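You operate a simulated robot arm through the tools that you are given. There is no shell and no other tool. Be economical: measure what you need, move in short steps, check, and stop when the job is done.

You run a simulated robot arm. Do the job below in one go: nothing can be reset, and whatever is moved stays where it is left.

Task
Take the wax box and put it on the top of the shoe rack. Put two of the blue tablets from the top of the picnic table on the top of the low bench. Stack the tin labelled "Soap flakes" from the top of the picnic table on top of the tin marked "Starch". Take the soap box with the smallest size on its label from the washer end of the table and put it on the top of the cream cabinet. Open the colours drawer, take the small yellow box and put it in the inside of the colours drawer and shut the drawer again. Open the front washer drawer. Any order will do. Set down upright: wax box.

It is judged by the outcome, as a careful person would: the job done as asked, and still so three seconds after it is handed in. It fails if anything else is knocked over, pushed out of place, dropped, spilled or broken.

Robot
A 7-joint arm with a vacuum gripper on a trunk, on a base that drives. Base frame: it is fixed to the floor where the robot stands at the start and does not move with it; the origin is under the middle of the robot, x ahead of it, y to its left, z up; the surface under the hand at the start is at about z = 0.75. Lengths are in m, angles in degrees, forces in N, time in s.
With the tool pointing down near the work surface it reaches from about 0.1 to 0.62 m from the robot's upright axis, wherever it stands. Its first joint turns from -69.0 to 172.0 degrees. Places, roughly: blue tablet (4x4x3 cm) [0.4, 0.3, 0.8]; blue tin, green tin, yellow tin [0.75, 0.25, 0.75]; colours drawer [-1.3, 4.3, 0.7]; front washer drawer [2.7, 1, 0.9]; inside of the colours drawer [-1.3, 4.4, 0.6]; small yellow box (5x9x4 cm) [1.1, 0.1, 0.8]; soap box [0.75, 0.25, 0.75]; top of the cream cabinet [0.1, -1.8, 0.9]; top of the low bench [-4.3, 0.2, 0.4]; top of the shoe rack [-3.4, -0.5, 0.9]; wax box [0.25, 0, 0.75]. Payload 1.06 kg.
Tool frame: the origin (TCP) lies in the middle of the cups' lips, and z points out of the cups. The gripper has 1 cup of 0.024 m across, covering 0.024 by 0.024 m (tool x, y); the bellows give 0.008 m. With the vacuum on, a cup seals on a smooth face that it is pressed against (1 to 4 N); it does not hold porous or soft things. The pull reaches 23 N.
Orientation is that of the tool frame in the base frame, as a unit quaternion [x, y, z, w]. With the cups facing straight down, the tool's x points along the base's -x, its y along +y and its z along -z.

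Tools
- The arm moves only by the tool move_arm. Its argument "series" is a list of rows, each a list of 2 entries, a list of its own where there are three numbers: the shift along the tool's x, y, z in m, then the turn, a rotation vector about the tool's x, y, z in degrees. In form: [[[tx, ty, tz], [ax, ay, az]], ...]. A call has 1 to 10 rows; each row shifts and turns the commanded pose from where the row before left it, along the tool's axes as they then stand. "valve" is the vacuum: 1 switches it on, 0 off, set as the call begins (left out, the last holds). Each row takes 0.2 s and may step no farther than 0.05 m and 8.6 degrees from the row before; otherwise, or with a gripper value out of range, the whole call is refused. Where a pose cannot be reached the arm comes as near as it can. A force on the tool above 40 N (or 10 N above the force at the start of the call, whichever is more), or a blocked arm, ends the call early, and 0.2 s more pass. The pull builds up within a second once a cup has sealed. Time passes only in rows, and 0.2 s behind the last, so rows that do not move give it time. It gives the time, the measured TCP pose, the force on the tool (base axes) and the pull of the vacuum at its end, in the units of the frame above (readings bear some noise), with the torque about the TCP (base axes, N m) and any sound that the robot's microphone picked up.
- Cameras (640 x 400 px; columns grow to the right, rows downward): "scene" is now at [0.1737, 0.0038, 1.1061]; the picture's right is [0.05, -1.00, 0.00], its down [-0.83, -0.04, -0.56] and it looks along [0.56, 0.03, -0.83] (base axes); focal length 214 px, centre (320, 200). "wrist" rides on the gripper at [0.078, 0.019, -0.096] in the tool frame; the picture's right is [-0.24, 0.97, 0.00], its down [-0.71, -0.17, -0.69] and it looks along [-0.67, -0.16, 0.73] (tool axes); focal length 243 px, centre (320, 200). There is no depth. A picture from a camera that has moved, and an enlarged one, comes with that camera's place and axes in the base frame and with its lens.
- get_image(camera): a new picture of that camera. The clock stands still meanwhile.
- lift_body(by): slides the trunk up (or, below 0, down) by that many m; the arm and the scene camera ride with it, the base frame stays. It gives what a move gives, with no picture.
- steer(legs): drives the robot by 1 to 6 legs, each [ahead, left, turn to the left] in m, m and degrees, along the robot's own axes; the way and the turn of a leg run together, so that a leg with both is an arc; at most 1.5 m and 180 degrees a leg. The arm and the cameras ride along, it lands a little off, and it stops where it bumps. It gives what a move gives.
- turn_head(pan, tilt): turns the head with the scene camera to pan (to the left, within 80 degrees either way) and tilt (down, from -29 to 69), counted from straight ahead of the robot. It gives what a move gives.
- enlarge(camera, box): a new picture of the part [left, top, right, bottom] of that camera's present view, enlarged. The clock stands still meanwhile.
- sign_off(): hands the job in; it is judged then, once.

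Go step by step. Nothing tells you exact positions but the pictures and the camera data: compare them with the known pose of the tool, close in by small moves and look again before you grip or let go. The budget is 217 turns and 218 pictures, counting those below and the enlarged ones. Unless the task says otherwise, let go and move clear before handing in, and close with one line.

The tools are called after ">>>" by a JSON object that holds its "api" and its "payload". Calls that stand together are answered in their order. move_arm: Moves the arm, as the interface text tells. Its arguments: {"type":"object","properties":{"series":{"type":"array","items":{"type":"array"}},"valve":{"type":"number"}},"required":["series"]} The other tools are called the same way: lift_body (by) slides the trunk up or down; steer (legs) drives the base; turn_head (pan, tilt) turns the head that bears the scene camera; get_image (camera) takes a picture; enlarge (camera, box) takes an enlarged picture of a part of a camera's view; sign_off () hands the job in.

At the start:

```text
clock: 0.0
position: [0.3021, 0.1501, 1.0533]
ee_rot: [0.0, 1.0, 0.0, 0.0]
ft_force: [-0.4, 0.1, 0.0]
torque: [0.02, -0.02, -0.01]
pull: 0.0
trunk travel left (down, up): [-0.3, 0.192]
robot x, y, heading: [0.0042, 0.0012, -0.0]
head pan, tilt: [3.0, 55.9]
```

scene: 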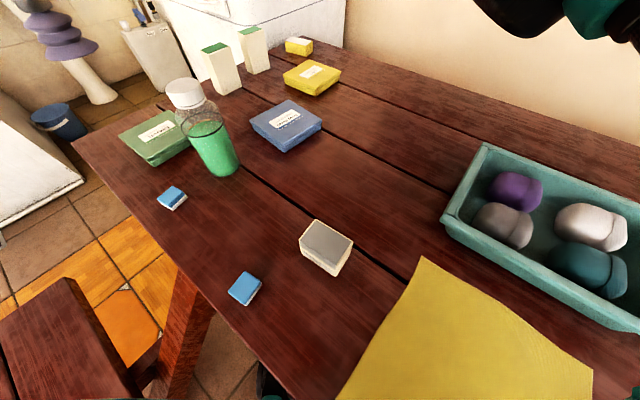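
wrist: 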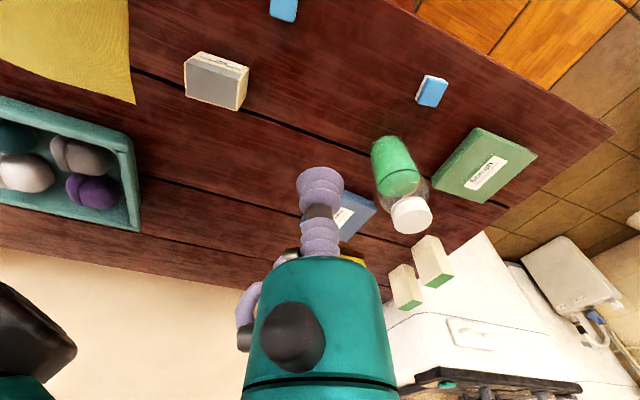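

I see the table with the tins, two blue tablets, the wax box and the far soap boxes. I'll read the labels up close and look around first.

>>> {"api": "enlarge", "payload": {"camera": "scene", "box": [110, 20, 350, 170]}}

>>> {"api": "enlarge", "payload": {"camera": "scene", "box": [140, 170, 380, 320]}}

>>> {"api": "turn_head", "payload": {"pan": 0, "tilt": 20}}

>>> {"api": "get_image", "payload": {"camera": "scene"}}

>>> {"api": "turn_head", "payload": {"pan": 70, "tilt": 20}}

>>> {"api": "get_image", "payload": {"camera": "scene"}}

>>> {"api": "turn_head", "payload": {"pan": -75, "tilt": 25}}

>>> {"api": "get_image", "payload": {"camera": "scene"}}

```text
2.67 times, centred on (230, 95) of scene
camera zoom: at [0.1737, 0.0038, 1.1061], right [0.05, -1.0, 0.0], down [-0.83, -0.04, -0.56], along [0.56, 0.03, -0.83], focal length 572 px, centre (560, 480)
```

zoom: 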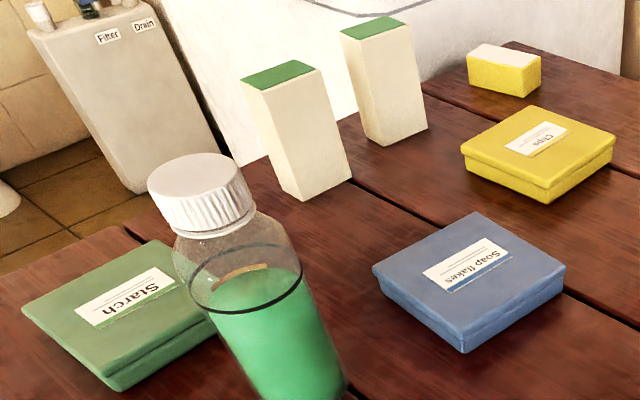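

```text
2.67 times, centred on (260, 245) of scene
camera zoom: at [0.1737, 0.0038, 1.1061], right [0.05, -1.0, 0.0], down [-0.83, -0.04, -0.56], along [0.56, 0.03, -0.83], focal length 572 px, centre (480, 80)
```

zoom: 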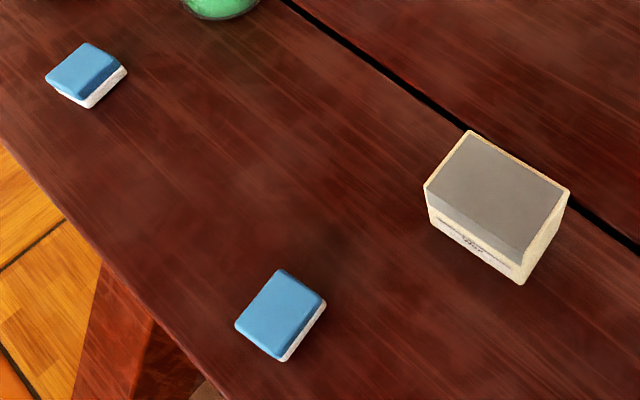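

```text
clock: 1.0
position: [0.302, 0.149, 1.0529]
ee_rot: [0.0, 1.0, 0.0, 0.0]
ft_force: [0.5, 0.4, 0.2]
torque: [0.0, 0.0, -0.03]
pull: 0.1
trunk travel left (down, up): [-0.3, 0.192]
robot x, y, heading: [0.0032, 0.0002, 0.1]
head pan, tilt: [0.0, 20.0]
```

```text
213 pictures are left
camera scene: at [0.1957, 0.0001, 1.1592], right [0.0, -1.0, 0.0], down [-0.34, 0.0, -0.94], along [0.94, 0.0, -0.34], focal length 214 px, centre (320, 200)
```

scene: 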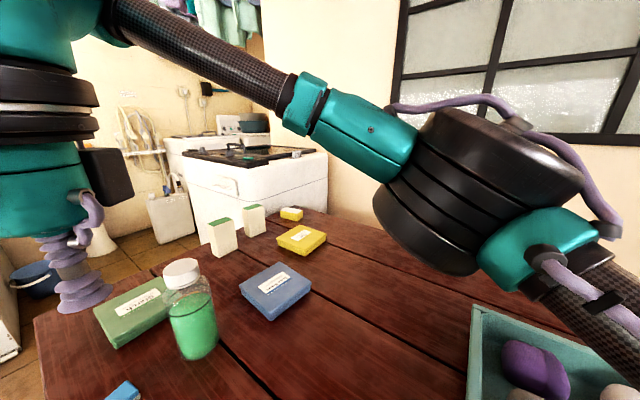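

```text
clock: 2.4
position: [0.302, 0.1498, 1.0529]
ee_rot: [0.0, 1.0, 0.0, -0.001]
ft_force: [0.3, -0.2, 0.6]
torque: [0.0, -0.02, 0.04]
pull: 0.0
trunk travel left (down, up): [-0.3, 0.192]
robot x, y, heading: [-0.0004, -0.0012, -0.1]
head pan, tilt: [70.0, 20.0]
```

```text
212 pictures are left
camera scene: at [0.1345, 0.0876, 1.1592], right [0.94, -0.34, 0.0], down [-0.12, -0.32, -0.94], along [0.32, 0.88, -0.34], focal length 214 px, centre (320, 200)
```

scene: 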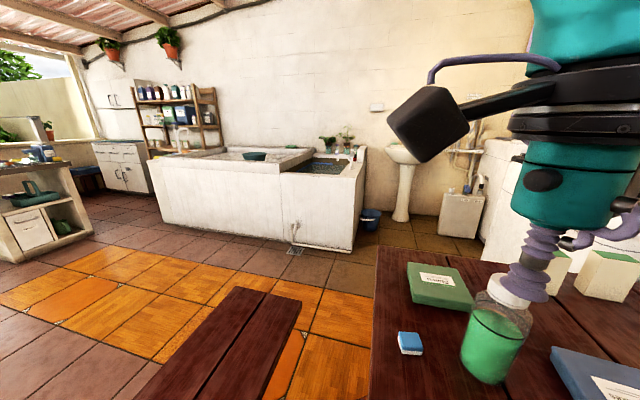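

```text
clock: 4.7
position: [0.3027, 0.1495, 1.0536]
ee_rot: [0.0, 1.0, 0.0, 0.0]
ft_force: [-1.1, 0.0, 0.0]
torque: [0.01, -0.03, -0.03]
pull: 0.1
trunk travel left (down, up): [-0.3, 0.192]
robot x, y, heading: [-0.0008, 0.0005, -0.1]
head pan, tilt: [-75.0, 25.0]
```

```text
211 pictures are left
camera scene: at [0.1265, -0.0889, 1.1512], right [-0.97, -0.26, 0.0], down [-0.11, 0.41, -0.91], along [0.23, -0.88, -0.42], focal length 214 px, centre (320, 200)
```

scene: 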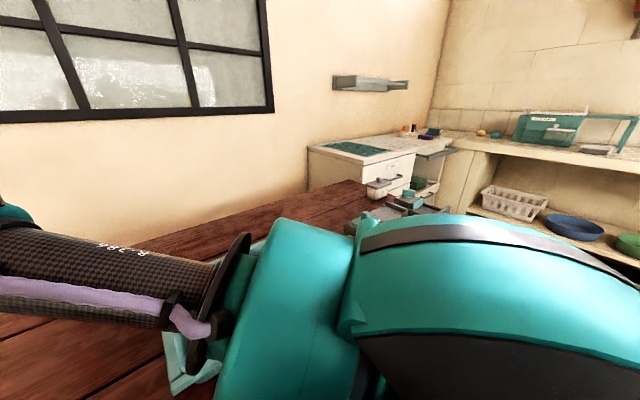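

Next I zoom in on the wax box and on the soap boxes, with the head tilted to see the whole near tabletop.

>>> {"api": "turn_head", "payload": {"pan": 10, "tilt": 50}}

>>> {"api": "enlarge", "payload": {"camera": "scene", "box": [290, 200, 450, 300]}}

>>> {"api": "enlarge", "payload": {"camera": "wrist", "box": [370, 110, 530, 210]}}

>>> {"api": "enlarge", "payload": {"camera": "wrist", "box": [370, 220, 530, 320]}}

>>> {"api": "get_image", "payload": {"camera": "scene"}}

```text
clock: 6.3
position: [0.3022, 0.149, 1.0531]
ee_rot: [0.0, 1.0, 0.0, 0.0]
ft_force: [0.3, -0.3, -0.6]
torque: [0.0, -0.02, -0.05]
pull: 0.1
trunk travel left (down, up): [-0.3, 0.192]
robot x, y, heading: [0.0012, 0.0031, 0.1]
head pan, tilt: [10.0, 50.0]
```

```text
4.00 times, centred on (370, 250) of scene
camera zoom: at [0.1785, 0.0134, 1.1137], right [0.17, -0.98, 0.0], down [-0.75, -0.13, -0.64], along [0.63, 0.11, -0.77], focal length 858 px, centre (120, 0)
```

zoom: 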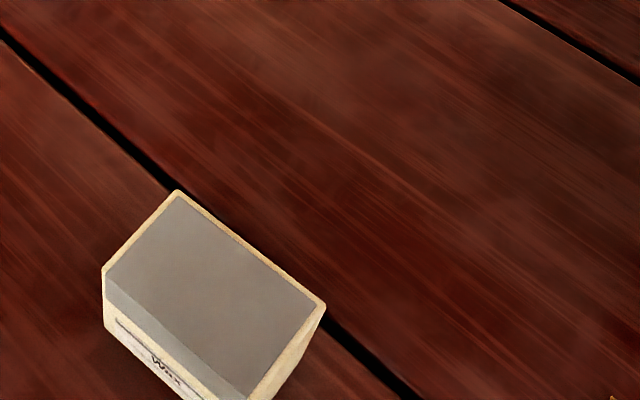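

```text
4.00 times, centred on (450, 160) of wrist
camera zoom: at [0.2239, 0.169, 1.1478], right [0.24, 0.97, 0.0], down [0.71, -0.17, 0.69], along [0.67, -0.16, -0.73], focal length 970 px, centre (-200, 360)
```

zoom: 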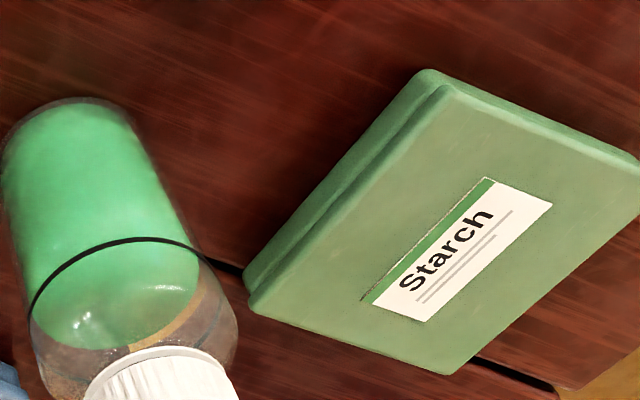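

```text
4.00 times, centred on (450, 270) of wrist
camera zoom: at [0.2239, 0.169, 1.1478], right [0.24, 0.97, 0.0], down [0.71, -0.17, 0.69], along [0.67, -0.16, -0.73], focal length 970 px, centre (-200, -80)
```

zoom: 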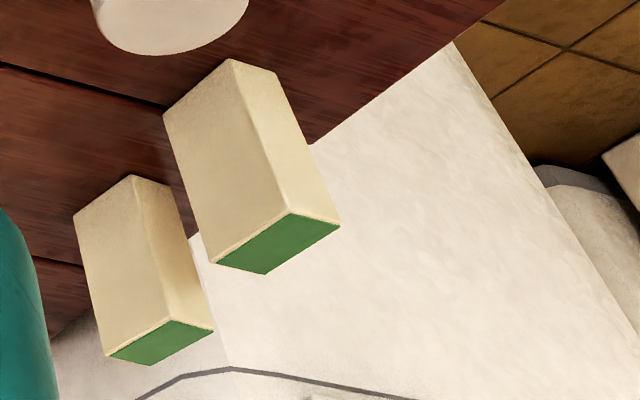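

```text
207 pictures are left
camera scene: at [0.1785, 0.0134, 1.1137], right [0.17, -0.98, 0.0], down [-0.75, -0.13, -0.64], along [0.63, 0.11, -0.77], focal length 214 px, centre (320, 200)
```

scene: 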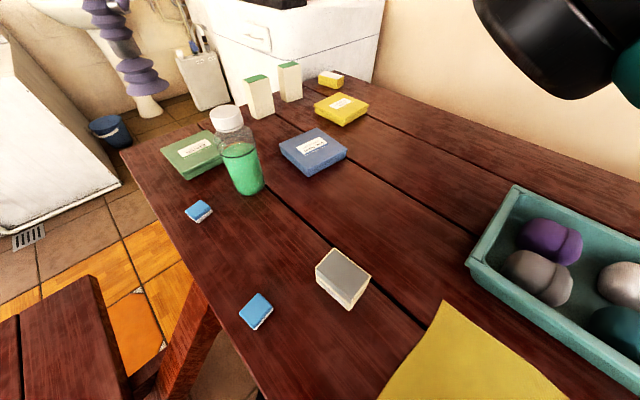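

I need to know the floor space around the base before I drive, so I'll look left and down.

>>> {"api": "turn_head", "payload": {"pan": 78, "tilt": 60}}

>>> {"api": "get_image", "payload": {"camera": "scene"}}

>>> {"api": "turn_head", "payload": {"pan": -78, "tilt": 55}}

>>> {"api": "get_image", "payload": {"camera": "scene"}}

```text
clock: 7.7
position: [0.3029, 0.1486, 1.0524]
ee_rot: [0.0, 1.0, 0.0, 0.001]
ft_force: [0.5, -0.4, -0.4]
torque: [-0.03, 0.01, -0.01]
pull: 0.0
trunk travel left (down, up): [-0.3, 0.192]
robot x, y, heading: [-0.0016, -0.0009, 0.0]
head pan, tilt: [78.0, 60.0]
```

```text
206 pictures are left
camera scene: at [0.1165, 0.0653, 1.1011], right [0.98, -0.21, 0.0], down [-0.18, -0.85, -0.5], along [0.1, 0.49, -0.87], focal length 214 px, centre (320, 200)
```

scene: 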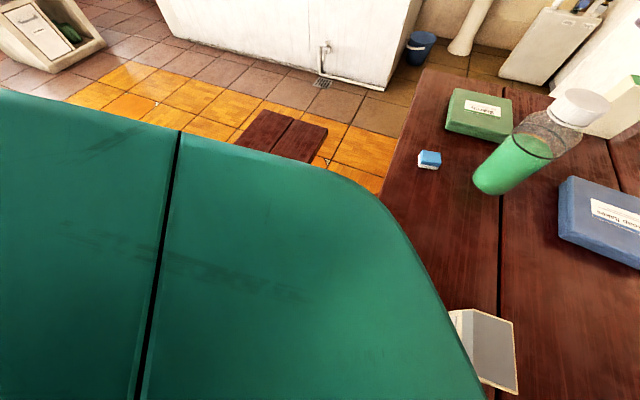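

```text
clock: 10.1
position: [0.3033, 0.1507, 1.0538]
ee_rot: [0.0, 1.0, 0.0, 0.0]
ft_force: [0.5, 0.0, -0.8]
torque: [0.0, -0.02, 0.0]
pull: 0.0
trunk travel left (down, up): [-0.3, 0.192]
robot x, y, heading: [0.0035, -0.0015, -0.2]
head pan, tilt: [-78.0, 55.0]
```

```text
205 pictures are left
camera scene: at [0.1176, -0.0704, 1.1071], right [-0.98, -0.21, 0.0], down [-0.17, 0.8, -0.57], along [0.12, -0.56, -0.82], focal length 214 px, centre (320, 200)
```

scene: 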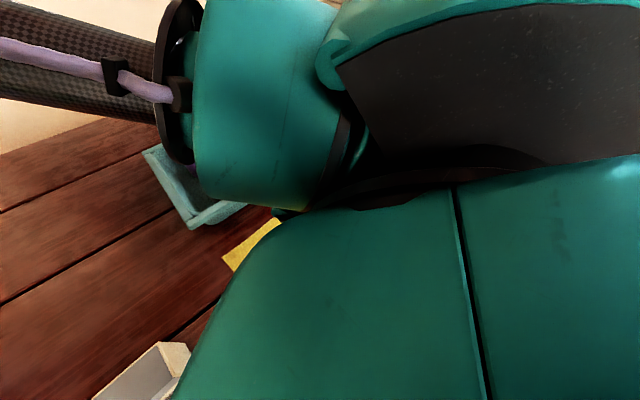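

My body hides the floor, so I'll swing the arm to the left at its present height to look with the wrist camera.

>>> {"api": "move_arm", "payload": {"series": [[[0.0238, 0.0404, 0], [0, 0, -8]], [[0.0238, 0.0404, 0], [0, 0, -8]], [[0.0238, 0.0404, 0], [0, 0, -8]], [[0.0238, 0.0404, 0], [0, 0, -8]], [[0.0238, 0.0404, 0], [0, 0, -8]], [[0.0238, 0.0404, 0], [0, 0, -8]], [[0.0238, 0.0404, 0], [0, 0, -8]], [[0.0238, 0.0404, 0], [0, 0, -8]], [[0.0238, 0.0404, 0], [0, 0, -8]], [[0.0238, 0.0404, 0], [0, 0, -8]]]}}

>>> {"api": "get_image", "payload": {"camera": "wrist"}}

>>> {"api": "turn_head", "payload": {"pan": -40, "tilt": 40}}

>>> {"api": "get_image", "payload": {"camera": "scene"}}

```text
clock: 12.5
position: [0.0298, 0.1305, 1.037]
ee_rot: [-0.626, 0.78, 0.015, -0.02]
ft_force: [0.0, 0.1, -0.3]
torque: [0.0, -0.02, 0.02]
pull: 0.1
out of reach, approached as far as the arm can: row 3, 4, 5, 6, 7, 8, 9, 10
trunk travel left (down, up): [-0.3, 0.192]
robot x, y, heading: [-0.001, 0.0012, -0.1]
head pan, tilt: [-78.0, 55.0]
stopped in row 10: the force on the tool passed its limit at 45 N (the readings are from after the stop); the commanded pose is now the measured one
```

```text
204 pictures are left
camera wrist: at [-0.0007, 0.0589, 1.1334], right [-0.9, 0.44, 0.04], down [0.36, 0.66, 0.67], along [0.27, 0.61, -0.74], focal length 243 px, centre (320, 200)
```

wrist: 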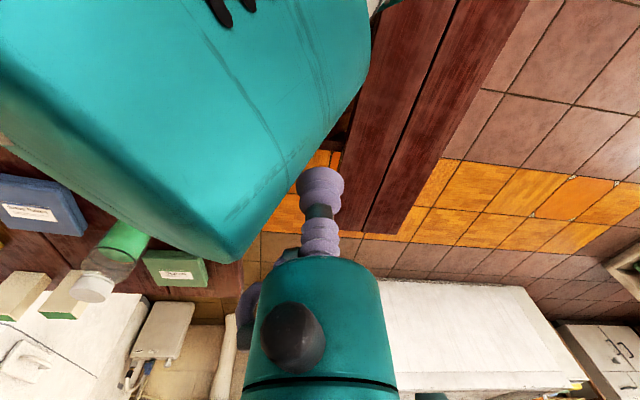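

```text
clock: 13.5
position: [0.0308, 0.1307, 1.0341]
ee_rot: [-0.625, 0.781, 0.01, -0.02]
ft_force: [0.1, 0.7, -0.2]
torque: [-0.02, 0.03, 0.02]
pull: 0.1
trunk travel left (down, up): [-0.3, 0.192]
robot x, y, heading: [-0.0011, -0.0001, -0.2]
head pan, tilt: [-40.0, 40.0]
```

```text
203 pictures are left
camera scene: at [0.1131, -0.0748, 1.1117], right [-0.99, -0.14, 0.0], down [-0.11, 0.78, -0.62], along [0.09, -0.62, -0.78], focal length 214 px, centre (320, 200)
```

scene: 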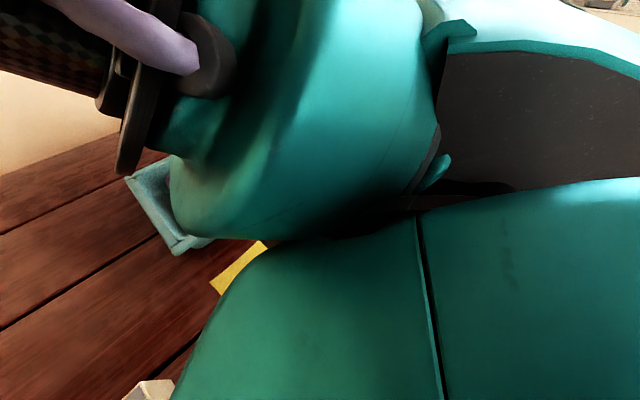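

The arm folded against my own body, so I'll back it out the way it came. I'll also check that the head really turned.

>>> {"api": "move_arm", "payload": {"series": [[[0, 0, -0.02], [0, 0, 8]], [[0, -0.03, 0], [0, 0, 8]], [[-0.02, -0.04, 0], [0, 0, 8]], [[-0.02, -0.04, 0], [0, 0, 8]], [[-0.02, -0.04, 0], [0, 0, 8]], [[-0.02, -0.04, 0], [0, 0, 8]], [[-0.02, -0.02, 0], [0, 0, 8]], [[0.0, 0.0, 0], [0, 0, 8]]]}}

>>> {"api": "turn_head", "payload": {"pan": 40, "tilt": 40}}

>>> {"api": "get_image", "payload": {"camera": "scene"}}

>>> {"api": "get_image", "payload": {"camera": "wrist"}}

```text
clock: 14.3
position: [0.0731, 0.1231, 1.0454]
ee_rot: [-0.488, 0.873, 0.007, -0.01]
ft_force: [0.0, 2.3, -0.4]
torque: [0.02, -0.01, 0.01]
pull: 0.0
trunk travel left (down, up): [-0.3, 0.192]
robot x, y, heading: [0.0021, 0.0018, -0.1]
head pan, tilt: [-40.0, 40.0]
stopped in row 3: the force on the tool passed its limit at 97 N (the readings are from after the stop); the commanded pose is now the measured one
```

```text
clock: 15.8
position: [0.0741, 0.1236, 1.0477]
ee_rot: [-0.488, 0.873, 0.007, -0.013]
ft_force: [-0.6, 2.0, -1.4]
torque: [-0.04, 0.02, 0.01]
pull: 0.0
trunk travel left (down, up): [-0.3, 0.192]
robot x, y, heading: [0.0026, -0.0017, 0.0]
head pan, tilt: [40.0, 40.0]
```

```text
202 pictures are left
camera scene: at [0.1473, -0.0573, 1.1078], right [-0.79, -0.61, 0.0], down [-0.5, 0.64, -0.58], along [0.36, -0.46, -0.81], focal length 214 px, centre (320, 200)
```

scene: 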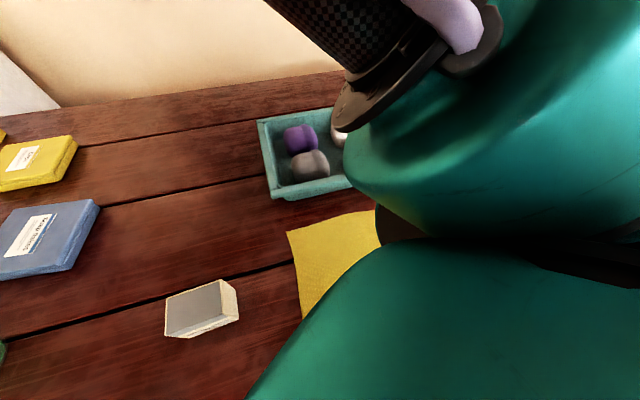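

```text
201 pictures are left
camera wrist: at [0.0204, 0.0669, 1.1432], right [-0.71, 0.71, 0.02], down [0.54, 0.51, 0.67], along [0.46, 0.48, -0.74], focal length 243 px, centre (320, 200)
```

wrist: 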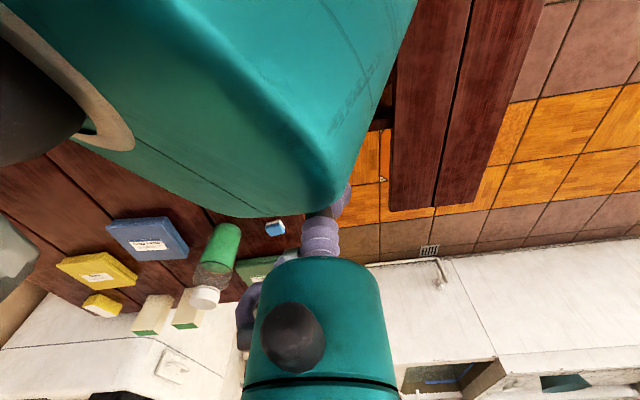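

The hand is jammed against the side of my own head. I'll take it straight off to the left, away from the head, before going anywhere else.

>>> {"api": "move_arm", "payload": {"series": [[[-0.0255, 0.0159, 0], [0, 0, 0]], [[-0.0255, 0.0159, -0.01], [0, 0, 0]], [[-0.034, 0.0212, -0.01], [0, 0, 0]], [[-0.034, 0.0212, 0], [0, 0, 0]]]}}

>>> {"api": "get_image", "payload": {"camera": "scene"}}

>>> {"api": "get_image", "payload": {"camera": "wrist"}}

```text
clock: 16.5
position: [0.092, 0.1399, 1.0453]
ee_rot: [-0.522, 0.852, 0.006, -0.037]
ft_force: [0.0, -0.2, 0.7]
torque: [-0.02, -0.01, -0.01]
pull: 0.1
out of reach, approached as far as the arm can: row 2, 3
trunk travel left (down, up): [-0.3, 0.192]
robot x, y, heading: [-0.0001, 0.0021, 0.1]
head pan, tilt: [40.0, 40.0]
stopped in row 3: the arm was blocked; the commanded pose is now the measured one
```

```text
200 pictures are left
camera scene: at [0.1448, -0.0641, 1.1132], right [-0.84, -0.55, 0.0], down [-0.42, 0.65, -0.64], along [0.35, -0.53, -0.77], focal length 214 px, centre (320, 200)
```

scene: 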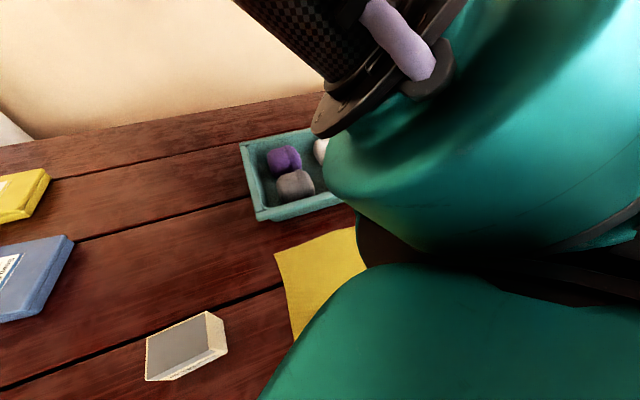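

```text
199 pictures are left
camera wrist: at [0.0473, 0.0814, 1.1453], right [-0.76, 0.65, 0.03], down [0.52, 0.57, 0.63], along [0.39, 0.5, -0.77], focal length 243 px, centre (320, 200)
```

wrist: 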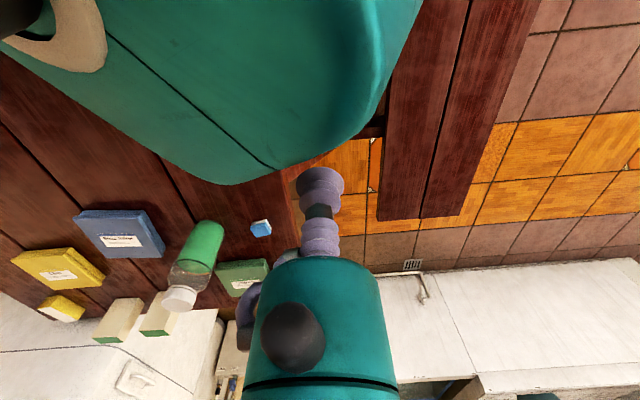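

The head is pressing on the hand, so I'll turn it back to the right to release it and then bring the hand forward and left.

>>> {"api": "turn_head", "payload": {"pan": -78, "tilt": 40}}

>>> {"api": "move_arm", "payload": {"series": [[[-0.0255, 0.0159, 0], [0, 0, 0]], [[-0.0255, 0.0159, 0], [0, 0, 0]], [[-0.034, 0.0212, 0], [0, 0, 0]], [[-0.03, -0.0, 0], [0, 0, 4]], [[-0.03, -0.02, 0], [0, 0, 8]]]}}

>>> {"api": "get_image", "payload": {"camera": "wrist"}}

```text
clock: 18.5
position: [0.0946, 0.1409, 1.0422]
ee_rot: [-0.517, 0.855, 0.0, -0.04]
ft_force: [-0.6, -0.2, 0.4]
torque: [-0.02, 0.0, 0.0]
pull: 0.1
trunk travel left (down, up): [-0.3, 0.192]
robot x, y, heading: [-0.0018, -0.0011, 0.1]
head pan, tilt: [-78.0, 40.0]
```

```text
clock: 19.7
position: [0.1597, 0.2196, 1.0332]
ee_rot: [-0.432, 0.901, 0.0, -0.036]
ft_force: [-0.1, 1.1, -0.7]
torque: [-0.02, 0.0, -0.02]
pull: 0.0
out of reach, approached as far as the arm can: row 2, 3, 4, 5
trunk travel left (down, up): [-0.3, 0.192]
robot x, y, heading: [0.0046, 0.0047, 0.0]
head pan, tilt: [-78.0, 40.0]
```

```text
198 pictures are left
camera wrist: at [0.1022, 0.1736, 1.1337], right [-0.61, 0.79, 0.02], down [0.62, 0.47, 0.63], along [0.49, 0.39, -0.78], focal length 243 px, centre (320, 200)
```

wrist: 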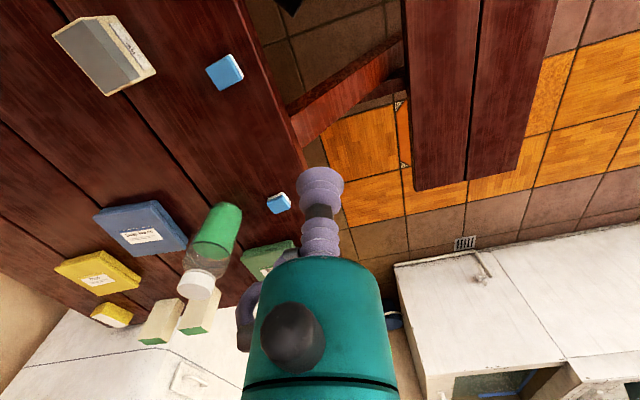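

The hand is free now. The bench is joined to the picnic table by a beam, so I need to find how the base can get out. I'll move the hand further left and yaw the wrist camera towards the rear.

>>> {"api": "move_arm", "payload": {"series": [[[-0.044, 0.0143, 0], [0, 0, 0]], [[-0.044, 0.0143, 0], [0, 0, 0]], [[-0.044, 0.0143, 0], [0, 0, 0]], [[0, 0, 0], [0, 0, -8]], [[0, 0, 0], [0, 0, -8]], [[0, 0, 0], [0, 0, -8]], [[0, 0, 0], [0, 0, -8]], [[0, 0, 0], [0, 0, -8]], [[0, 0, 0], [0, 0, -8]], [[0, 0, 0], [0, 0, -8]]]}}

>>> {"api": "move_arm", "payload": {"series": [[[0, 0, 0], [0, 0, -8]], [[0, 0, 0], [0, 0, -8]], [[0, 0, 0], [0, 0, -8]], [[0, 0, 0], [0, 0, -8]], [[0, 0, 0], [0, 0, -8]], [[0, 0, 0], [0, 0, -8]]]}}

>>> {"api": "get_image", "payload": {"camera": "wrist"}}

```text
clock: 21.9
position: [0.1864, 0.1701, 1.0146]
ee_rot: [0.804, -0.594, -0.019, 0.032]
ft_force: [0.1, 0.8, -0.2]
torque: [-0.02, 0.02, 0.01]
pull: 0.1
out of reach, approached as far as the arm can: row 1, 2, 3, 8, 9, 10
trunk travel left (down, up): [-0.3, 0.192]
robot x, y, heading: [0.0014, -0.0015, -0.1]
head pan, tilt: [-78.0, 40.0]
```

```text
clock: 22.6
position: [0.1499, 0.1178, 1.0021]
ee_rot: [0.879, -0.476, -0.023, 0.018]
ft_force: [0.5, 0.1, -0.4]
torque: [-0.03, 0.0, -0.02]
pull: 0.1
out of reach, approached as far as the arm can: row 1, 2, 3
trunk travel left (down, up): [-0.3, 0.192]
robot x, y, heading: [-0.0007, -0.0029, 0.1]
head pan, tilt: [-78.0, 40.0]
stopped in row 3: the force on the tool passed its limit at 116 N (the readings are from after the stop); the commanded pose is now the measured one
```

```text
197 pictures are left
camera wrist: at [0.1819, 0.0434, 1.0966], right [-0.94, -0.33, 0.06], down [-0.2, 0.69, 0.69], along [-0.27, 0.64, -0.72], focal length 243 px, centre (320, 200)
```

wrist: 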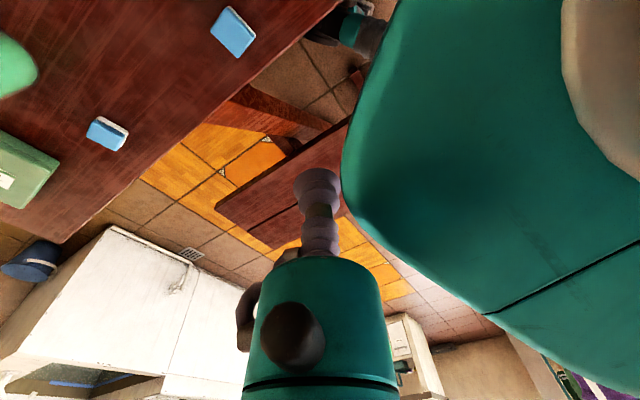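

The wrist can't look further back without fouling the head. I'll unwind the hand to its start pose ahead, clear of the head.

>>> {"api": "move_arm", "payload": {"series": [[[0.016, -0.025, 0], [0, 0, 0]], [[0.022, -0.034, 0], [0, 0, 0]], [[0.022, -0.034, 0], [0, 0, 0]], [[0.022, -0.034, 0], [0, 0, 0]], [[0, 0, 0], [0, 0, 8]], [[0, 0, 0], [0, 0, 8]], [[0, 0, 0], [0, 0, 8]], [[0, 0, 0], [0, 0, 8]], [[0, 0, 0], [0, 0, 8]], [[0, 0, 0], [0, 0, 8]]]}}

>>> {"api": "move_arm", "payload": {"series": [[[0, 0, 0], [0, 0, 8]], [[0, 0, 0], [0, 0, 8]], [[0, 0, 0], [0, 0, 8]], [[0, 0, 0], [0, 0, 8]], [[0, 0, 0], [0, 0, 8]], [[0, 0, 0], [0, 0, 8]], [[0, 0, 0], [0, 0, 8]], [[0, 0, 0], [0, 0, 8]], [[0, 0, 0], [0, 0, 8]]]}}

>>> {"api": "turn_head", "payload": {"pan": 78, "tilt": 30}}

>>> {"api": "get_image", "payload": {"camera": "scene"}}

```text
clock: 22.9
position: [0.1502, 0.1166, 1.0001]
ee_rot: [0.878, -0.477, -0.029, 0.015]
ft_force: [2.0, 7.5, 1.6]
torque: [-0.15, 0.07, -0.03]
pull: 0.2
out of reach, approached as far as the arm can: row 1
trunk travel left (down, up): [-0.3, 0.192]
robot x, y, heading: [-0.005, 0.0016, 0.1]
head pan, tilt: [-78.0, 40.0]
stopped in row 1: the force on the tool passed its limit at 68 N (the readings are from after the stop); the commanded pose is now the measured one
```

```text
clock: 23.4
position: [0.153, 0.1163, 1.0]
ee_rot: [0.834, -0.55, -0.029, 0.017]
ft_force: [12.2, 3.7, -1.7]
torque: [-0.03, 1.27, 1.26]
pull: 0.1
trunk travel left (down, up): [-0.3, 0.192]
robot x, y, heading: [-0.0003, 0.0053, 0.0]
head pan, tilt: [-78.0, 40.0]
stopped in row 2: the force on the tool passed its limit at 79 N (the readings are from after the stop); the commanded pose is now the measured one
```

```text
clock: 25.9
position: [0.152, 0.1208, 0.9992]
ee_rot: [0.832, -0.554, -0.031, 0.015]
ft_force: [7.4, 110.7, -34.8]
torque: [-10.16, 1.4, 3.07]
pull: 0.1
trunk travel left (down, up): [-0.3, 0.192]
robot x, y, heading: [-0.0011, -0.0003, -0.1]
head pan, tilt: [78.0, 30.0]
```

```text
196 pictures are left
camera scene: at [0.1891, -0.0309, 1.1492], right [-0.34, -0.94, 0.0], down [-0.42, 0.15, -0.9], along [0.84, -0.3, -0.44], focal length 214 px, centre (320, 200)
```

scene: 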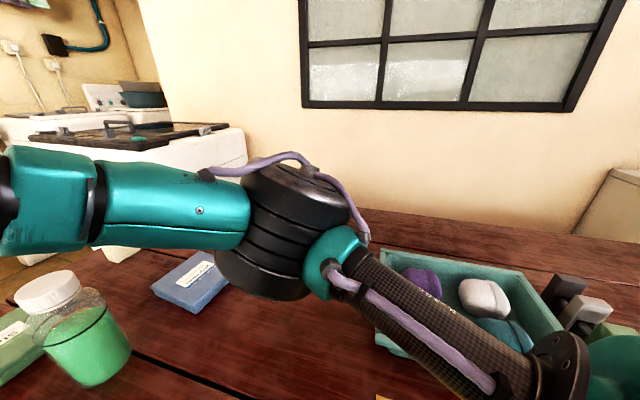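

The head is again pressing on the hand. I'll turn it right, then move the hand directly left and forward in small steps.

>>> {"api": "turn_head", "payload": {"pan": -78, "tilt": 30}}

>>> {"api": "move_arm", "payload": {"series": [[[-0.018, -0.008, 0], [0, 0, 4]], [[-0.018, -0.008, 0], [0, 0, 8]], [[-0.018, -0.008, 0], [0, 0, 8]], [[-0.018, -0.012, 0], [0, 0, 8]], [[-0.018, -0.012, 0], [0, 0, 8]]]}}

>>> {"api": "get_image", "payload": {"camera": "wrist"}}

```text
clock: 28.3
position: [0.1529, 0.1185, 1.001]
ee_rot: [0.834, -0.551, -0.029, 0.018]
ft_force: [26.3, 8.2, 4.3]
torque: [-0.57, 2.11, 2.04]
pull: 0.0
trunk travel left (down, up): [-0.3, 0.192]
robot x, y, heading: [0.0013, 0.0004, -0.2]
head pan, tilt: [-78.0, 30.0]
```

```text
clock: 28.6
position: [0.1533, 0.1189, 1.0003]
ee_rot: [0.832, -0.553, -0.027, 0.019]
ft_force: [0.7, -0.2, 0.1]
torque: [-0.02, 0.01, -0.01]
pull: 0.0
trunk travel left (down, up): [-0.3, 0.192]
robot x, y, heading: [-0.0003, 0.0009, -0.1]
head pan, tilt: [-78.0, 30.0]
stopped in row 1: the force on the tool passed its limit at 52 N (the readings are from after the stop); the commanded pose is now the measured one
```

```text
195 pictures are left
camera wrist: at [0.1725, 0.0404, 1.0943], right [-0.98, -0.16, 0.07], down [-0.07, 0.72, 0.69], along [-0.16, 0.68, -0.72], focal length 243 px, centre (320, 200)
```

wrist: 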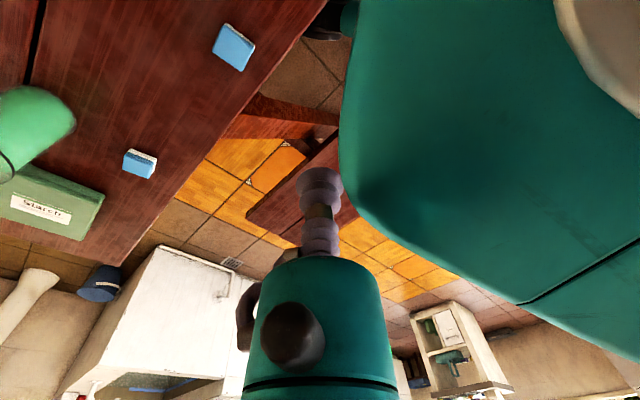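

I'll try backing out diagonally forward and left, in very small steps with no rotation.

>>> {"api": "move_arm", "payload": {"series": [[[-0.005, -0.009, 0], [0, 0, 0]], [[-0.005, -0.009, 0], [0, 0, 0]], [[-0.005, -0.009, 0], [0, 0, 0]], [[-0.005, -0.009, 0], [0, 0, 0]], [[-0.005, -0.009, 0], [0, 0, 0]], [[-0.005, -0.009, 0], [0, 0, 0]]]}}

>>> {"api": "get_image", "payload": {"camera": "scene"}}

```text
clock: 29.9
position: [0.1784, 0.1544, 0.9989]
ee_rot: [0.833, -0.553, -0.029, 0.019]
ft_force: [-0.2, 0.5, -0.3]
torque: [0.02, -0.01, -0.01]
pull: 0.0
out of reach, approached as far as the arm can: row 5, 6
trunk travel left (down, up): [-0.3, 0.192]
robot x, y, heading: [-0.0043, -0.0004, 0.0]
head pan, tilt: [-78.0, 30.0]
```

```text
194 pictures are left
camera scene: at [0.1214, -0.0884, 1.1432], right [-0.98, -0.21, 0.0], down [-0.1, 0.49, -0.87], along [0.18, -0.85, -0.5], focal length 214 px, centre (320, 200)
```

scene: 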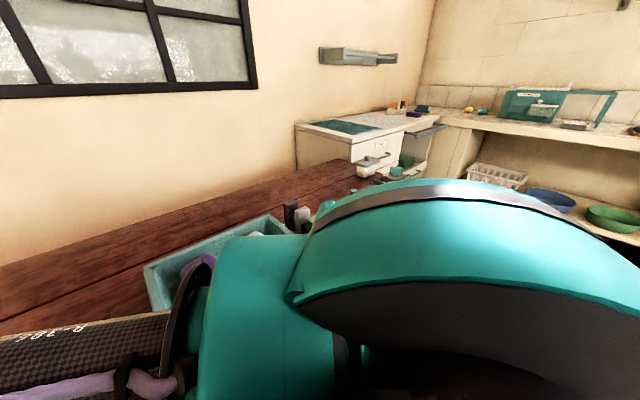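

That freed it. Now I'll unwind the yaw while moving forward.

>>> {"api": "move_arm", "payload": {"series": [[[0, -0.02, 0], [0, 0, 5]], [[0, -0.02, 0], [0, 0, 6]], [[0, -0.02, 0], [0, 0, 7]], [[0, -0.02, 0], [0, 0, 8]], [[-0.01, -0.015, 0], [0, 0, 8]], [[-0.01, -0.01, 0], [0, 0, 8]], [[-0.01, 0, 0], [0, 0, 8]], [[0, 0, -0.02], [0, 0, 8]], [[0, 0, -0.02], [0, 0, 8]], [[0, 0, -0.01], [0, 0, 8]]]}}

```text
clock: 32.1
position: [0.2896, 0.2016, 1.0414]
ee_rot: [-0.333, 0.942, 0.011, -0.031]
ft_force: [-0.1, 0.6, -0.3]
torque: [0.03, 0.01, -0.02]
pull: 0.1
trunk travel left (down, up): [-0.3, 0.192]
robot x, y, heading: [0.0005, 0.0035, 0.0]
head pan, tilt: [-78.0, 30.0]
```

The hand is safely forward now. I'll test the free space behind with a very small reverse and see where the base lands.

>>> {"api": "turn_head", "payload": {"pan": 0, "tilt": 45}}

>>> {"api": "steer", "payload": {"legs": [[-0.06, 0, 0]]}}

>>> {"api": "get_image", "payload": {"camera": "scene"}}

>>> {"api": "get_image", "payload": {"camera": "wrist"}}

```text
clock: 33.7
position: [0.2901, 0.2023, 1.0419]
ee_rot: [-0.334, 0.942, 0.011, -0.031]
ft_force: [-0.5, 0.5, -1.2]
torque: [0.01, -0.01, 0.03]
pull: 0.0
trunk travel left (down, up): [-0.3, 0.192]
robot x, y, heading: [0.0036, 0.001, 0.2]
head pan, tilt: [0.0, 45.0]
```

```text
clock: 34.6
position: [0.2278, 0.202, 1.0421]
ee_rot: [-0.335, 0.942, 0.01, -0.032]
ft_force: [0.5, -0.4, 0.0]
torque: [-0.01, 0.01, -0.01]
pull: 0.1
trunk travel left (down, up): [-0.3, 0.192]
robot x, y, heading: [-0.0628, 0.0014, -0.0]
head pan, tilt: [0.0, 45.0]
```

```text
193 pictures are left
camera scene: at [0.1231, 0.0003, 1.1207], right [0.0, -1.0, 0.0], down [-0.71, 0.0, -0.71], along [0.71, 0.0, -0.71], focal length 214 px, centre (320, 200)
```

scene: 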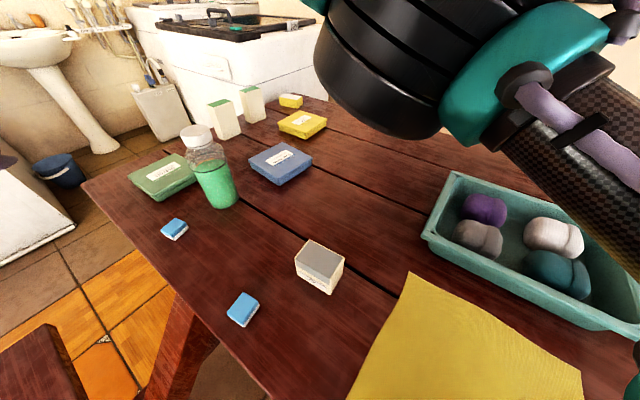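

```text
192 pictures are left
camera wrist: at [0.1615, 0.168, 1.1417], right [-0.43, 0.9, 0.03], down [0.7, 0.31, 0.64], along [0.57, 0.29, -0.77], focal length 243 px, centre (320, 200)
```

wrist: 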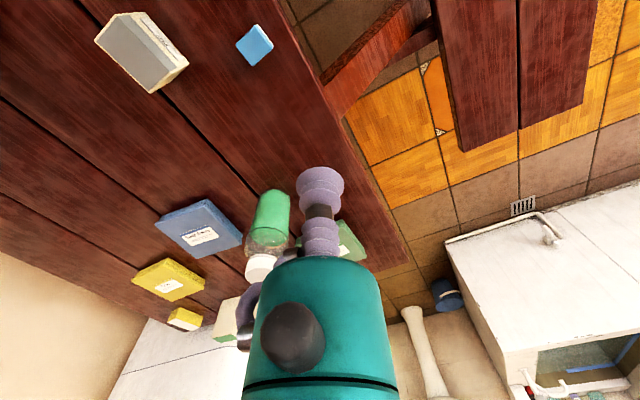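

There was no bump, so I'll keep backing out in moderate steps.

>>> {"api": "steer", "payload": {"legs": [[-0.12, 0, 0]]}}

>>> {"api": "steer", "payload": {"legs": [[-0.15, 0, 0]]}}

>>> {"api": "get_image", "payload": {"camera": "scene"}}

>>> {"api": "get_image", "payload": {"camera": "wrist"}}

```text
clock: 35.9
position: [0.1305, 0.1831, 1.0397]
ee_rot: [-0.338, 0.94, 0.017, -0.035]
ft_force: [-0.7, -1.1, 0.0]
torque: [-0.02, 0.02, -0.02]
pull: 0.1
trunk travel left (down, up): [-0.3, 0.192]
robot x, y, heading: [-0.1672, -0.0126, 0.2]
head pan, tilt: [0.0, 45.0]
```

```text
clock: 37.3
position: [-0.0363, 0.1919, 1.0422]
ee_rot: [-0.337, 0.941, 0.011, -0.031]
ft_force: [0.1, -0.7, 0.0]
torque: [0.03, 0.0, -0.02]
pull: 0.0
trunk travel left (down, up): [-0.3, 0.192]
robot x, y, heading: [-0.3254, -0.011, 0.8]
head pan, tilt: [0.0, 45.0]
```

```text
191 pictures are left
camera scene: at [-0.1403, -0.0106, 1.1206], right [0.01, -1.0, 0.0], down [-0.71, -0.01, -0.71], along [0.71, 0.01, -0.71], focal length 214 px, centre (320, 200)
```

scene: 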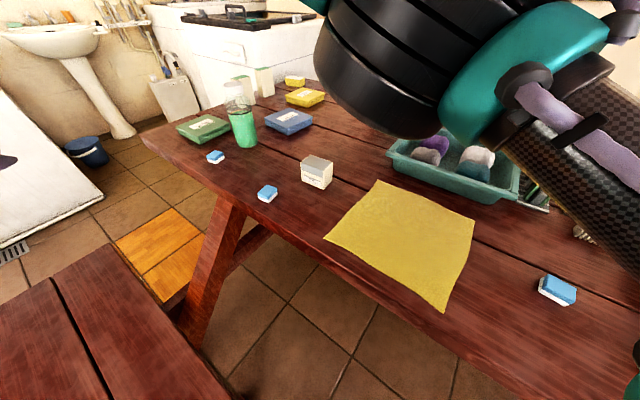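

```text
190 pictures are left
camera wrist: at [-0.1029, 0.1574, 1.1417], right [-0.44, 0.9, 0.03], down [0.7, 0.32, 0.64], along [0.57, 0.3, -0.77], focal length 243 px, centre (320, 200)
```

wrist: 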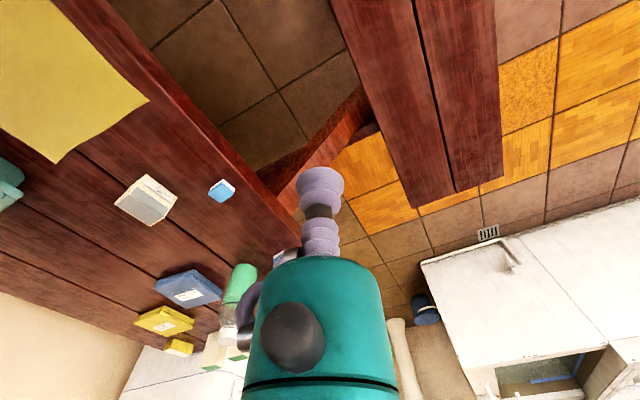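

The way back is open. I'll back up a bit more and look left and right to map the benches.

>>> {"api": "steer", "payload": {"legs": [[-0.4, 0, 0]]}}

>>> {"api": "get_image", "payload": {"camera": "scene"}}

>>> {"api": "turn_head", "payload": {"pan": 60, "tilt": 35}}

>>> {"api": "get_image", "payload": {"camera": "scene"}}

>>> {"api": "turn_head", "payload": {"pan": -60, "tilt": 35}}

>>> {"api": "get_image", "payload": {"camera": "scene"}}

```text
clock: 39.8
position: [-0.446, 0.1891, 1.0416]
ee_rot: [-0.338, 0.94, 0.011, -0.032]
ft_force: [-0.8, 0.0, -0.3]
torque: [-0.01, -0.02, -0.02]
pull: 0.1
trunk travel left (down, up): [-0.3, 0.192]
robot x, y, heading: [-0.7311, -0.0134, 0.3]
head pan, tilt: [0.0, 45.0]
```

```text
189 pictures are left
camera scene: at [-0.5491, -0.0135, 1.1206], right [0.01, -1.0, 0.0], down [-0.71, -0.01, -0.71], along [0.71, 0.01, -0.71], focal length 214 px, centre (320, 200)
```

scene: 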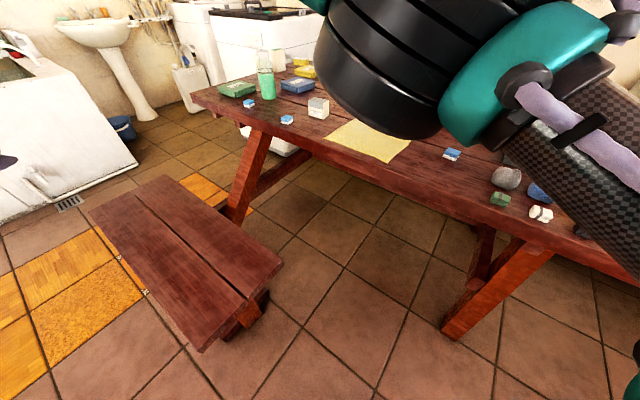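

```text
clock: 41.1
position: [-0.4458, 0.1886, 1.0423]
ee_rot: [-0.339, 0.94, 0.011, -0.032]
ft_force: [0.4, -0.8, -0.2]
torque: [0.03, -0.04, -0.01]
pull: 0.1
trunk travel left (down, up): [-0.3, 0.192]
robot x, y, heading: [-0.7336, -0.0154, 0.6]
head pan, tilt: [60.0, 35.0]
```

```text
188 pictures are left
camera scene: at [-0.587, 0.0623, 1.1354], right [0.87, -0.49, 0.0], down [-0.28, -0.5, -0.82], along [0.4, 0.71, -0.57], focal length 214 px, centre (320, 200)
```

scene: 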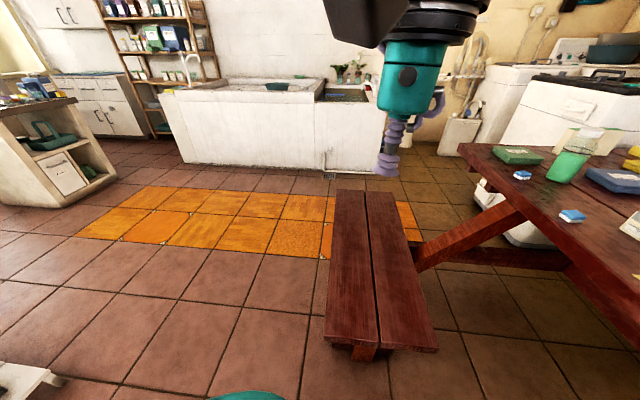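

```text
clock: 43.1
position: [-0.4459, 0.1902, 1.0417]
ee_rot: [-0.338, 0.94, 0.011, -0.032]
ft_force: [-0.7, -0.1, -0.7]
torque: [0.0, -0.06, 0.0]
pull: 0.2
trunk travel left (down, up): [-0.3, 0.192]
robot x, y, heading: [-0.7339, -0.0126, 0.4]
head pan, tilt: [-60.0, 35.0]
```

```text
187 pictures are left
camera scene: at [-0.5853, -0.0902, 1.1354], right [-0.86, -0.51, 0.0], down [-0.29, 0.49, -0.82], along [0.42, -0.7, -0.57], focal length 214 px, centre (320, 200)
```

scene: 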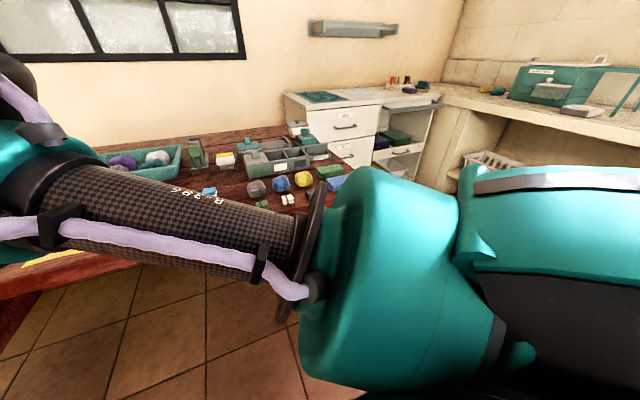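

The bench only covers the far half, so reversing is clear. I'll drive back in to the starting spot and take the wax box first, levelling the tool on the way.

>>> {"api": "turn_head", "payload": {"pan": 0, "tilt": 55}}

>>> {"api": "steer", "payload": {"legs": [[0.71, 0.005, 0]]}}

>>> {"api": "move_arm", "payload": {"series": [[[0, 0, 0], [2.4, -3.0, 0]], [[0, 0, 0], [0, 0, 8]], [[0, 0, 0], [0, 0, 8]], [[0, 0, 0], [0, 0, 8]], [[0, 0, 0], [0, 0, 8]], [[0, 0, 0], [0, 0, 7]]]}}

>>> {"api": "get_image", "payload": {"camera": "scene"}}

>>> {"api": "get_image", "payload": {"camera": "wrist"}}

```text
clock: 44.4
position: [-0.4465, 0.1894, 1.0423]
ee_rot: [-0.339, 0.94, 0.01, -0.032]
ft_force: [0.3, 0.2, -0.6]
torque: [-0.01, 0.02, 0.01]
pull: 0.1
trunk travel left (down, up): [-0.3, 0.192]
robot x, y, heading: [-0.7323, -0.0138, 0.5]
head pan, tilt: [0.0, 55.0]
```

```text
clock: 48.2
position: [0.2573, 0.1926, 1.042]
ee_rot: [-0.332, 0.943, 0.011, -0.032]
ft_force: [-0.6, 0.6, 0.5]
torque: [0.01, 0.05, 0.0]
pull: 0.1
trunk travel left (down, up): [-0.3, 0.192]
robot x, y, heading: [-0.0355, -0.0064, -0.3]
head pan, tilt: [0.0, 55.0]
```

```text
clock: 49.6
position: [0.2561, 0.1924, 1.0412]
ee_rot: [0.003, 1.0, 0.001, 0.001]
ft_force: [-0.5, -0.5, 0.3]
torque: [0.01, 0.02, 0.03]
pull: 0.1
trunk travel left (down, up): [-0.3, 0.192]
robot x, y, heading: [-0.0335, -0.0077, -0.5]
head pan, tilt: [0.0, 55.0]
```

```text
186 pictures are left
camera scene: at [0.1414, -0.0088, 1.1072], right [0.0, -1.0, 0.0], down [-0.82, 0.0, -0.57], along [0.57, 0.0, -0.82], focal length 214 px, centre (320, 200)
```

scene: 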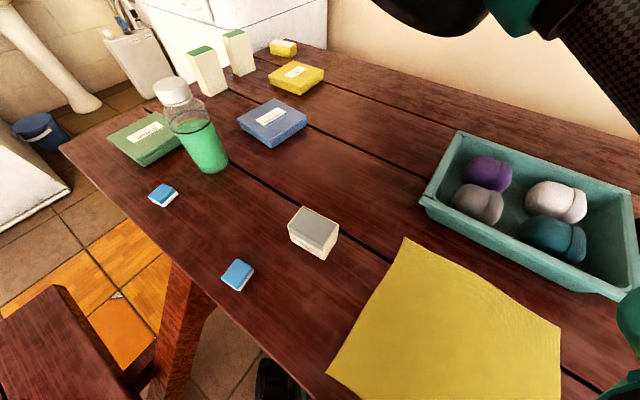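

```text
185 pictures are left
camera wrist: at [0.1781, 0.2125, 1.1367], right [0.24, 0.97, 0.0], down [0.71, -0.18, 0.69], along [0.67, -0.17, -0.73], focal length 243 px, centre (320, 200)
```

wrist: 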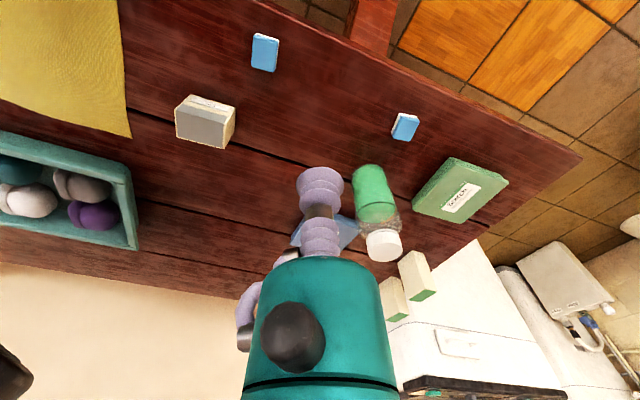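

The wax box top is centred at about (0.296, 0.001, 0.80) in both views. I'll move above it and check.

>>> {"api": "move_arm", "payload": {"series": [[[-0.008, -0.038, 0.02], [0, 0, 0]], [[-0.008, -0.038, 0.02], [0, 0, 0]], [[-0.008, -0.038, 0.035], [0, 0, 0]], [[-0.008, -0.038, 0.04], [0, 0, 0]], [[-0.008, -0.039, 0.04], [0, 0, 0]], [[0, 0, 0.02], [0, 0, 0]]]}}

>>> {"api": "get_image", "payload": {"camera": "wrist"}}

>>> {"api": "get_image", "payload": {"camera": "scene"}}

```text
refused: row 3 steps farther than a row can; nothing moved
```

```text
184 pictures are left
camera wrist: at [0.1781, 0.2125, 1.1367], right [0.24, 0.97, 0.0], down [0.71, -0.18, 0.69], along [0.67, -0.17, -0.73], focal length 243 px, centre (320, 200)
```

wrist: 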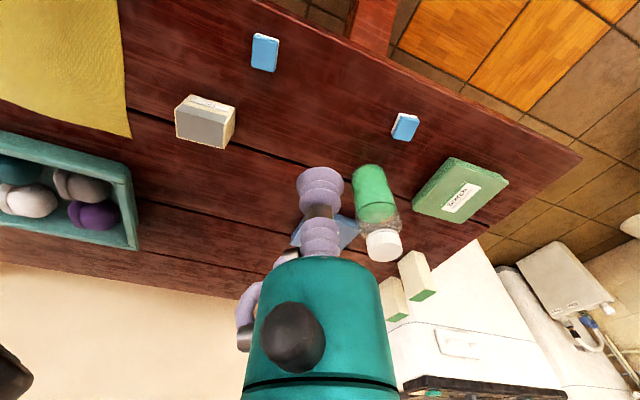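

```text
183 pictures are left
camera scene: at [0.1414, -0.0088, 1.1072], right [0.0, -1.0, 0.0], down [-0.82, 0.0, -0.57], along [0.57, 0.0, -0.82], focal length 214 px, centre (320, 200)
```

scene: 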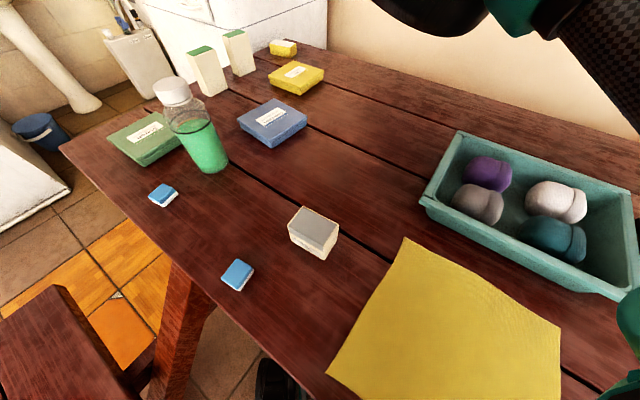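

The row was too long, so I'll use smaller steps.

>>> {"api": "move_arm", "payload": {"series": [[[-0.008, -0.038, 0.02], [0, 0, 0]], [[-0.008, -0.038, 0.02], [0, 0, 0]], [[-0.008, -0.038, 0.02], [0, 0, 0]], [[-0.008, -0.038, 0.02], [0, 0, 0]], [[-0.008, -0.039, 0.02], [0, 0, 0]], [[0, 0, 0.03], [0, 0, 0]], [[0, 0, 0.03], [0, 0, 0]]]}}

>>> {"api": "get_image", "payload": {"camera": "wrist"}}

```text
clock: 51.2
position: [0.2987, -0.0002, 0.8805]
ee_rot: [0.001, 1.0, 0.0, 0.0]
ft_force: [0.3, 0.1, -0.2]
torque: [-0.01, -0.01, 0.01]
pull: 0.0
trunk travel left (down, up): [-0.3, 0.192]
robot x, y, heading: [-0.0348, -0.0041, -0.2]
head pan, tilt: [0.0, 55.0]
```

```text
182 pictures are left
camera wrist: at [0.2199, 0.0197, 0.9752], right [0.24, 0.97, 0.0], down [0.71, -0.17, 0.69], along [0.67, -0.16, -0.73], focal length 243 px, centre (320, 200)
```

wrist: 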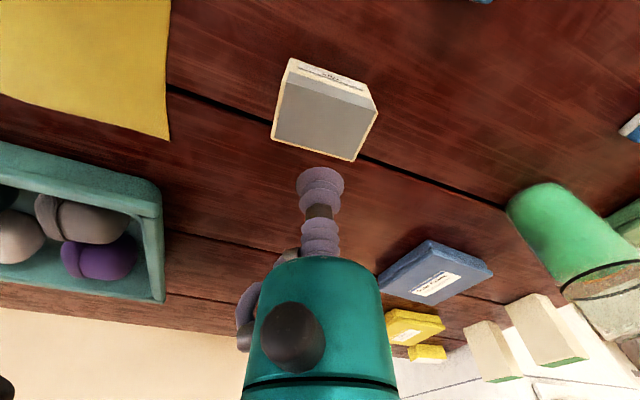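

It is centred under the cup with the top at z≈0.793. I'll descend with the vacuum on.

>>> {"api": "move_arm", "payload": {"series": [[[0, 0, 0.04], [0, 0, 0]], [[0, 0, 0.035], [0, 0, 0]], [[0, 0, 0.006], [0, 0, 0]], [[0, 0, 0.004], [0, 0, 0]]], "valve": 1}}

```text
clock: 52.4
position: [0.2953, -0.0003, 0.801]
ee_rot: [0.002, 1.0, 0.002, 0.002]
ft_force: [-1.5, -4.7, 18.6]
torque: [-0.01, 0.02, 0.01]
pull: 22.9
trunk travel left (down, up): [-0.3, 0.192]
robot x, y, heading: [-0.034, -0.0095, -0.2]
head pan, tilt: [0.0, 55.0]
stopped in row 4: the force on the tool passed its limit at 42 N (the readings are from after the stop); the commanded pose is now the measured one
```

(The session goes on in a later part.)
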